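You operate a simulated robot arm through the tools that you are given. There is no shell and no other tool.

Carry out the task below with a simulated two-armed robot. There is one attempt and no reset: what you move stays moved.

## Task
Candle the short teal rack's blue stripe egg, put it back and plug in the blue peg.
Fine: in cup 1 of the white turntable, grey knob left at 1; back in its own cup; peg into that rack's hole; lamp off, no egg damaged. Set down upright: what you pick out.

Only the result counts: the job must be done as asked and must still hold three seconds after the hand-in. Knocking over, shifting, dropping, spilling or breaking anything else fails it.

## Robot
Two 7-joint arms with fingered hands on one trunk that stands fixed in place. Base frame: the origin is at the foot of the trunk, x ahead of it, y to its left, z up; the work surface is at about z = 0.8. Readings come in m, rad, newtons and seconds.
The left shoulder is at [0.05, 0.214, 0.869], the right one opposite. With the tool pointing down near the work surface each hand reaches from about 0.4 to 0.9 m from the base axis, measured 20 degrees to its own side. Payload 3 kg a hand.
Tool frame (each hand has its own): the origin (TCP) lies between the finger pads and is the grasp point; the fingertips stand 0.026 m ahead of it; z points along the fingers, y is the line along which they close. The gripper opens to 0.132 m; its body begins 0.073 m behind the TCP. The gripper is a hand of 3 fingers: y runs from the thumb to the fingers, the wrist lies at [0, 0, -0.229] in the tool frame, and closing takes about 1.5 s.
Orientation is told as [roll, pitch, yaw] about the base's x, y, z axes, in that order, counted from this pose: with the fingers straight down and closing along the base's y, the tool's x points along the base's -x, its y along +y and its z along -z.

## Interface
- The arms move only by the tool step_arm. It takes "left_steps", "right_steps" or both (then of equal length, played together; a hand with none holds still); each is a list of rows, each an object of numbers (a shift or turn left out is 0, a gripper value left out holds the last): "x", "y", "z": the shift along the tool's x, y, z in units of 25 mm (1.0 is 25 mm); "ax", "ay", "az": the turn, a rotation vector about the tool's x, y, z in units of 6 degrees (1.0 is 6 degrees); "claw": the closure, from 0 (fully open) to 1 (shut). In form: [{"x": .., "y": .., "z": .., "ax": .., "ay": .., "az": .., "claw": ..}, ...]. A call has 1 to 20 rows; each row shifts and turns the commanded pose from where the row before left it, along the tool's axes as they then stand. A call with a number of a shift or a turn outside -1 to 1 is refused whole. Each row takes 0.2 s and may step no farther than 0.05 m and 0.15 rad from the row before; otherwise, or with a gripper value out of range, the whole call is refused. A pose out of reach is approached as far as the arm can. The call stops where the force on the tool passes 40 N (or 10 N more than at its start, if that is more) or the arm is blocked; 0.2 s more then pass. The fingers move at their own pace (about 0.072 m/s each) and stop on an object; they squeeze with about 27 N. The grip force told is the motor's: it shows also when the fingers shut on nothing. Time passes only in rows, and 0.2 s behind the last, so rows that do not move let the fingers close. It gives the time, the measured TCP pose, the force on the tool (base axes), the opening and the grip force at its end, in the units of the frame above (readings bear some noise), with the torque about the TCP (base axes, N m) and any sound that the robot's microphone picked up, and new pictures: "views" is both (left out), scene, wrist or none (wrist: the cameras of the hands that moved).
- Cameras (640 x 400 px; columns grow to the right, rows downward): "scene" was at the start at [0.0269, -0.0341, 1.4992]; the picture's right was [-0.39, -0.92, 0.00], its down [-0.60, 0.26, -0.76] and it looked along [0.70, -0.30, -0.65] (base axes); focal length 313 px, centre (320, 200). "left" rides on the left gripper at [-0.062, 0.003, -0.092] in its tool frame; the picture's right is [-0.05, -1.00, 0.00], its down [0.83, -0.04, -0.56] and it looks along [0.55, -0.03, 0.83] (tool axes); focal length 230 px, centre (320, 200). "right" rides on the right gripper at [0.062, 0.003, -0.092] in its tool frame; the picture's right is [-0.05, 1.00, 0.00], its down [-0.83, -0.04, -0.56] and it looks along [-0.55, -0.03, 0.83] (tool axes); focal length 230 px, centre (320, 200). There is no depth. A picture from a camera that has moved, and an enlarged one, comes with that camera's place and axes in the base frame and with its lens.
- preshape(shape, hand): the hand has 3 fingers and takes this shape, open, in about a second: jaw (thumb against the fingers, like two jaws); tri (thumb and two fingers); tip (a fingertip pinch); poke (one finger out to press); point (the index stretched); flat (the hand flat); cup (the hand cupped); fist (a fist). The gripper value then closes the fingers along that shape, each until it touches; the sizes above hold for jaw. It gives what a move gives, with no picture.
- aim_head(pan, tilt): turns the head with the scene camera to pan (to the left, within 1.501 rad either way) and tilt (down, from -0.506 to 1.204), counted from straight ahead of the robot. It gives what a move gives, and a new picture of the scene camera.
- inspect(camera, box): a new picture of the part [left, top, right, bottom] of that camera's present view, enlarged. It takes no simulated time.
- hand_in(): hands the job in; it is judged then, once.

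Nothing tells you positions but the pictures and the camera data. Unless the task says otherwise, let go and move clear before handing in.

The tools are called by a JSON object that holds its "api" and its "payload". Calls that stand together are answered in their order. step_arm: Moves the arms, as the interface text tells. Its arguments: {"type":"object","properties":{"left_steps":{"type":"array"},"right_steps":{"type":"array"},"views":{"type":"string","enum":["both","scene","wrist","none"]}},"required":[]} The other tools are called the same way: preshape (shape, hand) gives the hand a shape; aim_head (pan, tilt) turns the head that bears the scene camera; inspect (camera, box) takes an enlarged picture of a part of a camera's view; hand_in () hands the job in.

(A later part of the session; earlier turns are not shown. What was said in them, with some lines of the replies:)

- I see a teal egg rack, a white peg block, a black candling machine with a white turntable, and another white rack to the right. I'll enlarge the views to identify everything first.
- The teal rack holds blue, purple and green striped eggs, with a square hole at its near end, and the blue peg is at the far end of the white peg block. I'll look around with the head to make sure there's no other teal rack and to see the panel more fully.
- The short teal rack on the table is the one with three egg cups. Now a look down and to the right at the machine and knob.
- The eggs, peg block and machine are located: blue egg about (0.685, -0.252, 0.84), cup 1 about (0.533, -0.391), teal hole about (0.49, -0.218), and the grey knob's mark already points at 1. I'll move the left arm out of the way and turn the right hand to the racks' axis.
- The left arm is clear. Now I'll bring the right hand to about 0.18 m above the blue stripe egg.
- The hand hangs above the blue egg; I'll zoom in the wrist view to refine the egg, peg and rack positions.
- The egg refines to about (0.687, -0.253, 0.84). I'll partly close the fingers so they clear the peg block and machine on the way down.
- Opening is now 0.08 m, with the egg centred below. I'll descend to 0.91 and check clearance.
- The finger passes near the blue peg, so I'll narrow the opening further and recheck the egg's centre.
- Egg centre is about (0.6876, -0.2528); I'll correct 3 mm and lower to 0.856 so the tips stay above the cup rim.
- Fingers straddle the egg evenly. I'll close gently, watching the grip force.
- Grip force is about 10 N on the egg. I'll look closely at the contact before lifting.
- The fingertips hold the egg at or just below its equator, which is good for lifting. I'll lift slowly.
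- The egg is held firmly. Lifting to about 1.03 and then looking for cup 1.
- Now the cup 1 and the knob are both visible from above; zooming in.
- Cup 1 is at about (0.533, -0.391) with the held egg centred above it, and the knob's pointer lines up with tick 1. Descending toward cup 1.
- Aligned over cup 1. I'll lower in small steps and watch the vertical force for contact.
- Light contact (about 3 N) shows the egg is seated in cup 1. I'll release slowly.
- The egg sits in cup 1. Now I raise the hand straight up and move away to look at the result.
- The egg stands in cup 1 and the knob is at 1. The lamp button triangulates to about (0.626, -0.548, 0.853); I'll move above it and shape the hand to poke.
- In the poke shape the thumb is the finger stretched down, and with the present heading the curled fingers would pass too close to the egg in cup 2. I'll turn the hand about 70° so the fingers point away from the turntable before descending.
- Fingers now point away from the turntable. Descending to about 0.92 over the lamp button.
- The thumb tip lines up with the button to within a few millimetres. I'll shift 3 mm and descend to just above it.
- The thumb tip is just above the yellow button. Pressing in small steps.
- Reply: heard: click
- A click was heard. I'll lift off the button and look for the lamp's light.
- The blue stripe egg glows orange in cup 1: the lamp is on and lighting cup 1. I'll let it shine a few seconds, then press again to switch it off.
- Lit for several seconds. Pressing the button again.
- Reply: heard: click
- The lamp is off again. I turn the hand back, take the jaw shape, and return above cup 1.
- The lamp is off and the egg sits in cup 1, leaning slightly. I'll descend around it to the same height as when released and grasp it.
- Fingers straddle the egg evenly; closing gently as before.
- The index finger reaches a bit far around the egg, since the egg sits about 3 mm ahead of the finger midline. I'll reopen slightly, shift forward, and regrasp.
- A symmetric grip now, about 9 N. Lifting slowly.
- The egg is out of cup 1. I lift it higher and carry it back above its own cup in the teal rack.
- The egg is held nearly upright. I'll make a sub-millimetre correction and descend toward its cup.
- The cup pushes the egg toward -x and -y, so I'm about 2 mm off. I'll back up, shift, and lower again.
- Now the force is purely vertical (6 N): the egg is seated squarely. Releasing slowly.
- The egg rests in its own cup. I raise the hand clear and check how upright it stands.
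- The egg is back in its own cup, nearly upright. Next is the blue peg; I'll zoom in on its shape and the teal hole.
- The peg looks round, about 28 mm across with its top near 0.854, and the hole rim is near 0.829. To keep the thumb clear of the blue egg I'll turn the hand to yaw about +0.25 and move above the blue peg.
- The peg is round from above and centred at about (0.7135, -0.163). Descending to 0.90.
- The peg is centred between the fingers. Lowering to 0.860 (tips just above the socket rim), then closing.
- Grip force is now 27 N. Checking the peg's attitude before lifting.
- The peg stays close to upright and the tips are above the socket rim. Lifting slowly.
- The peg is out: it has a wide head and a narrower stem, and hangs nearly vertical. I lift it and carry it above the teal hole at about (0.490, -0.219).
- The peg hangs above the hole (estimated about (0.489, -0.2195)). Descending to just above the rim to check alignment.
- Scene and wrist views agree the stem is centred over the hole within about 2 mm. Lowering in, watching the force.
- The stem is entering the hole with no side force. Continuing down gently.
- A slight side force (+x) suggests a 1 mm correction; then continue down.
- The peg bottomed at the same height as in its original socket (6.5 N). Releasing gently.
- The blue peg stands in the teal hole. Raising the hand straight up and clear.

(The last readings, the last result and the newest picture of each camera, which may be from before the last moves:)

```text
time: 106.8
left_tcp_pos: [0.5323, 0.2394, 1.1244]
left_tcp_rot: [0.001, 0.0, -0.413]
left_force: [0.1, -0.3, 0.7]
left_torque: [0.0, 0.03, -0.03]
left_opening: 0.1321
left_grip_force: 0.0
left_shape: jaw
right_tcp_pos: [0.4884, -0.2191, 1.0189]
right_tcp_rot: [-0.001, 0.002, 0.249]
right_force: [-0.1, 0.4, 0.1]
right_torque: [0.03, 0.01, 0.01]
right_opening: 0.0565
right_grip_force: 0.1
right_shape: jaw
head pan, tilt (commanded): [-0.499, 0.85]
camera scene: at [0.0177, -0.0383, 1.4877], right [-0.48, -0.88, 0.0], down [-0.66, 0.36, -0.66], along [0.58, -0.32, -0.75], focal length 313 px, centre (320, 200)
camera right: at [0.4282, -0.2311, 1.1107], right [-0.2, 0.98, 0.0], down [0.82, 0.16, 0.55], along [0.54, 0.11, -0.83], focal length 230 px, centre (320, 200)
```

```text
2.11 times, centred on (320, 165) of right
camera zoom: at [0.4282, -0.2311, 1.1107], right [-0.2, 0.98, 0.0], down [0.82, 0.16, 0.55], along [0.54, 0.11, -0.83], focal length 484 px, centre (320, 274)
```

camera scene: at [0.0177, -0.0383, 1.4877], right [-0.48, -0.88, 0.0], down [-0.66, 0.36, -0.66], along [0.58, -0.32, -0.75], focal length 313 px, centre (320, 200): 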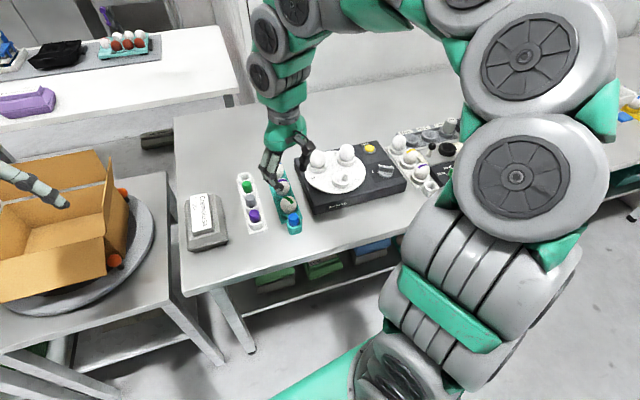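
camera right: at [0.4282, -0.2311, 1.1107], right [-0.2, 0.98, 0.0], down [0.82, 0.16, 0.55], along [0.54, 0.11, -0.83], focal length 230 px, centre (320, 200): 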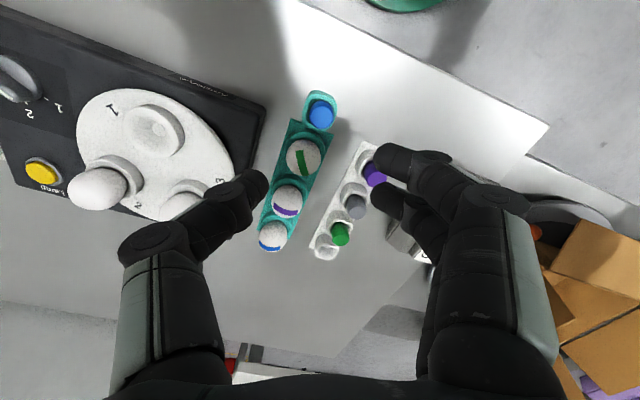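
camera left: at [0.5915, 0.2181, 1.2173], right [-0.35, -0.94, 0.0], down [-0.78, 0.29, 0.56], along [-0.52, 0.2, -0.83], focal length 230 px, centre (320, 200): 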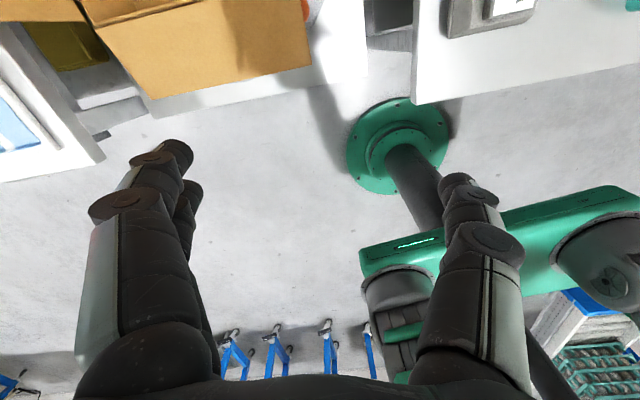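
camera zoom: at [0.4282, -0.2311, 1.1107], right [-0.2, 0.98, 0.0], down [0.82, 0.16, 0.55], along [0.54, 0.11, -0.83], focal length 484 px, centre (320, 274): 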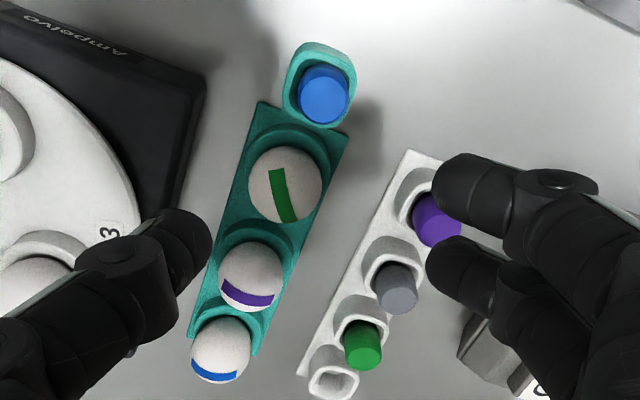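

The peg is seated upright. I'll retreat the right hand to a clear spot and check the whole scene before handing in.

{"api": "step_arm", "payload": {"right_steps": [{"z": -0.9}, {"z": -0.9}, {"x": 0.44, "y": -0.92, "z": -0.4}, {"x": 0.44, "y": -0.92, "z": -0.4}, {"x": 0.44, "y": -0.92, "z": -0.4}, {"x": 0.44, "y": -0.92, "z": -0.4}, {"x": 0.44, "y": -0.92, "z": -0.4}, {"x": 0.44, "y": -0.92, "z": -0.4}, {"x": 0.44, "y": -0.92, "z": -0.4}, {"x": 0.44, "y": -0.92, "z": -0.4}, {"x": 0.44, "y": -0.92}, {"x": 0.44, "y": -0.92}, {}], "views": "both"}}

{"api": "inspect", "payload": {"camera": "scene", "box": [220, 145, 320, 240]}}

{"api": "inspect", "payload": {"camera": "scene", "box": [290, 125, 420, 220]}}

```text
time: 109.6
left_tcp_pos: [0.5331, 0.2387, 1.1247]
left_tcp_rot: [0.0, 0.0, -0.412]
left_force: [0.1, -0.5, 0.1]
left_torque: [-0.03, -0.02, -0.01]
left_opening: 0.132
left_grip_force: 0.1
left_shape: jaw
right_tcp_pos: [0.4395, -0.4679, 1.1422]
right_tcp_rot: [-0.002, 0.0, 0.249]
right_force: [-0.3, 0.0, 1.2]
right_torque: [-0.03, 0.01, 0.02]
right_opening: 0.0563
right_grip_force: 0.1
right_shape: jaw
head pan, tilt (commanded): [-0.499, 0.85]
camera scene: at [0.0177, -0.0383, 1.4877], right [-0.48, -0.88, 0.0], down [-0.66, 0.36, -0.66], along [0.58, -0.32, -0.75], focal length 313 px, centre (320, 200)
camera right: at [0.3794, -0.4807, 1.2342], right [-0.2, 0.98, 0.0], down [0.82, 0.16, 0.56], along [0.54, 0.11, -0.83], focal length 230 px, centre (320, 200)
```

scene: 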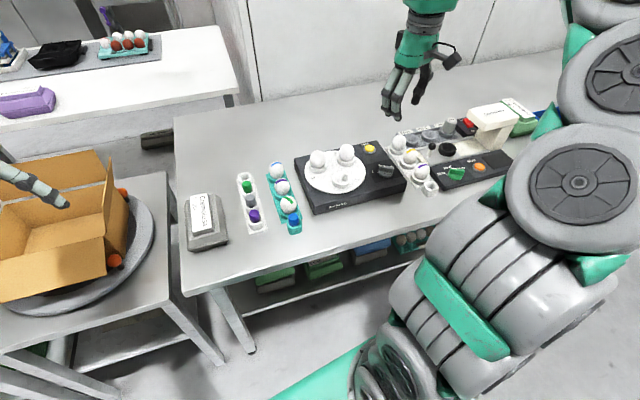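
right: 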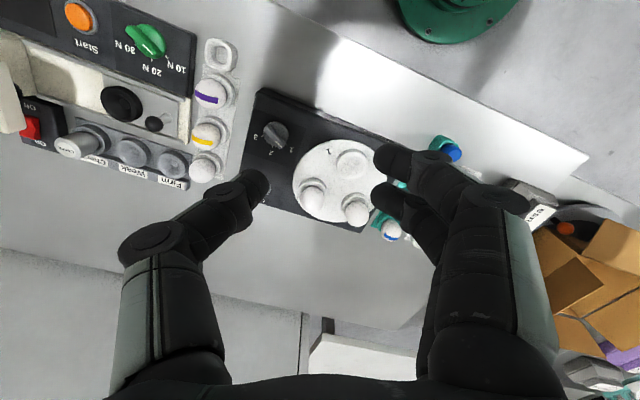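

```text
4.21 times, centred on (270, 192) of scene
camera zoom: at [0.0177, -0.0383, 1.4877], right [-0.48, -0.88, 0.0], down [-0.66, 0.36, -0.66], along [0.58, -0.32, -0.75], focal length 1319 px, centre (530, 232)
```

zoom: 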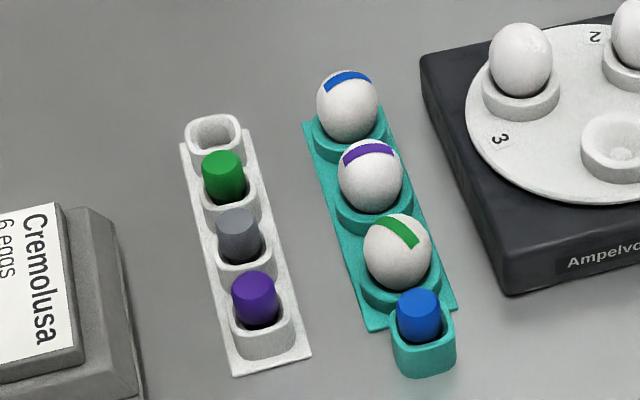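

```text
4.21 times, centred on (355, 172) of scene
camera zoom: at [0.0177, -0.0383, 1.4877], right [-0.48, -0.88, 0.0], down [-0.66, 0.36, -0.66], along [0.58, -0.32, -0.75], focal length 1319 px, centre (173, 316)
```

zoom: 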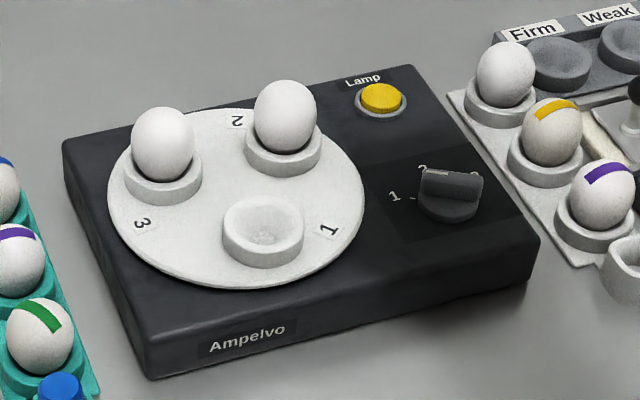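

Everything is in place: the blue stripe egg is back upright in its own cup, and the blue peg is seated in the teal rack's hole. The lamp is off, the knob is at 1, and both hands are clear, so I'm handing in.

{"api": "hand_in", "payload": {}}

```text
The job is handed in.
```

The job is done and handed in. No verdict came back, so this is what I saw in the last pictures before handing in:

- **Candling:** I put the blue stripe egg in cup 1 of the white turntable. The grey knob already pointed at 1, so I never touched it. Pressing the lamp button made the egg glow orange, and I left it lit for about five seconds.
- **Lamp:** I pressed the button again, the glow went out, and the lamp is off.
- **Egg:** It is back in its own cup in the short teal rack, standing upright with a slight lean of a few degrees. I saw no damage. On the first try at putting it back, it met the side of the cup at about 13 N, so I backed off, shifted 2 mm and set it down squarely.
- **Peg:** The blue peg stands upright in the teal rack's hole. It bottomed out at about the same height as in its original socket.
- **Everything else:** Nothing was knocked over, and I saw nothing shifted. Both hands were clear of the table.
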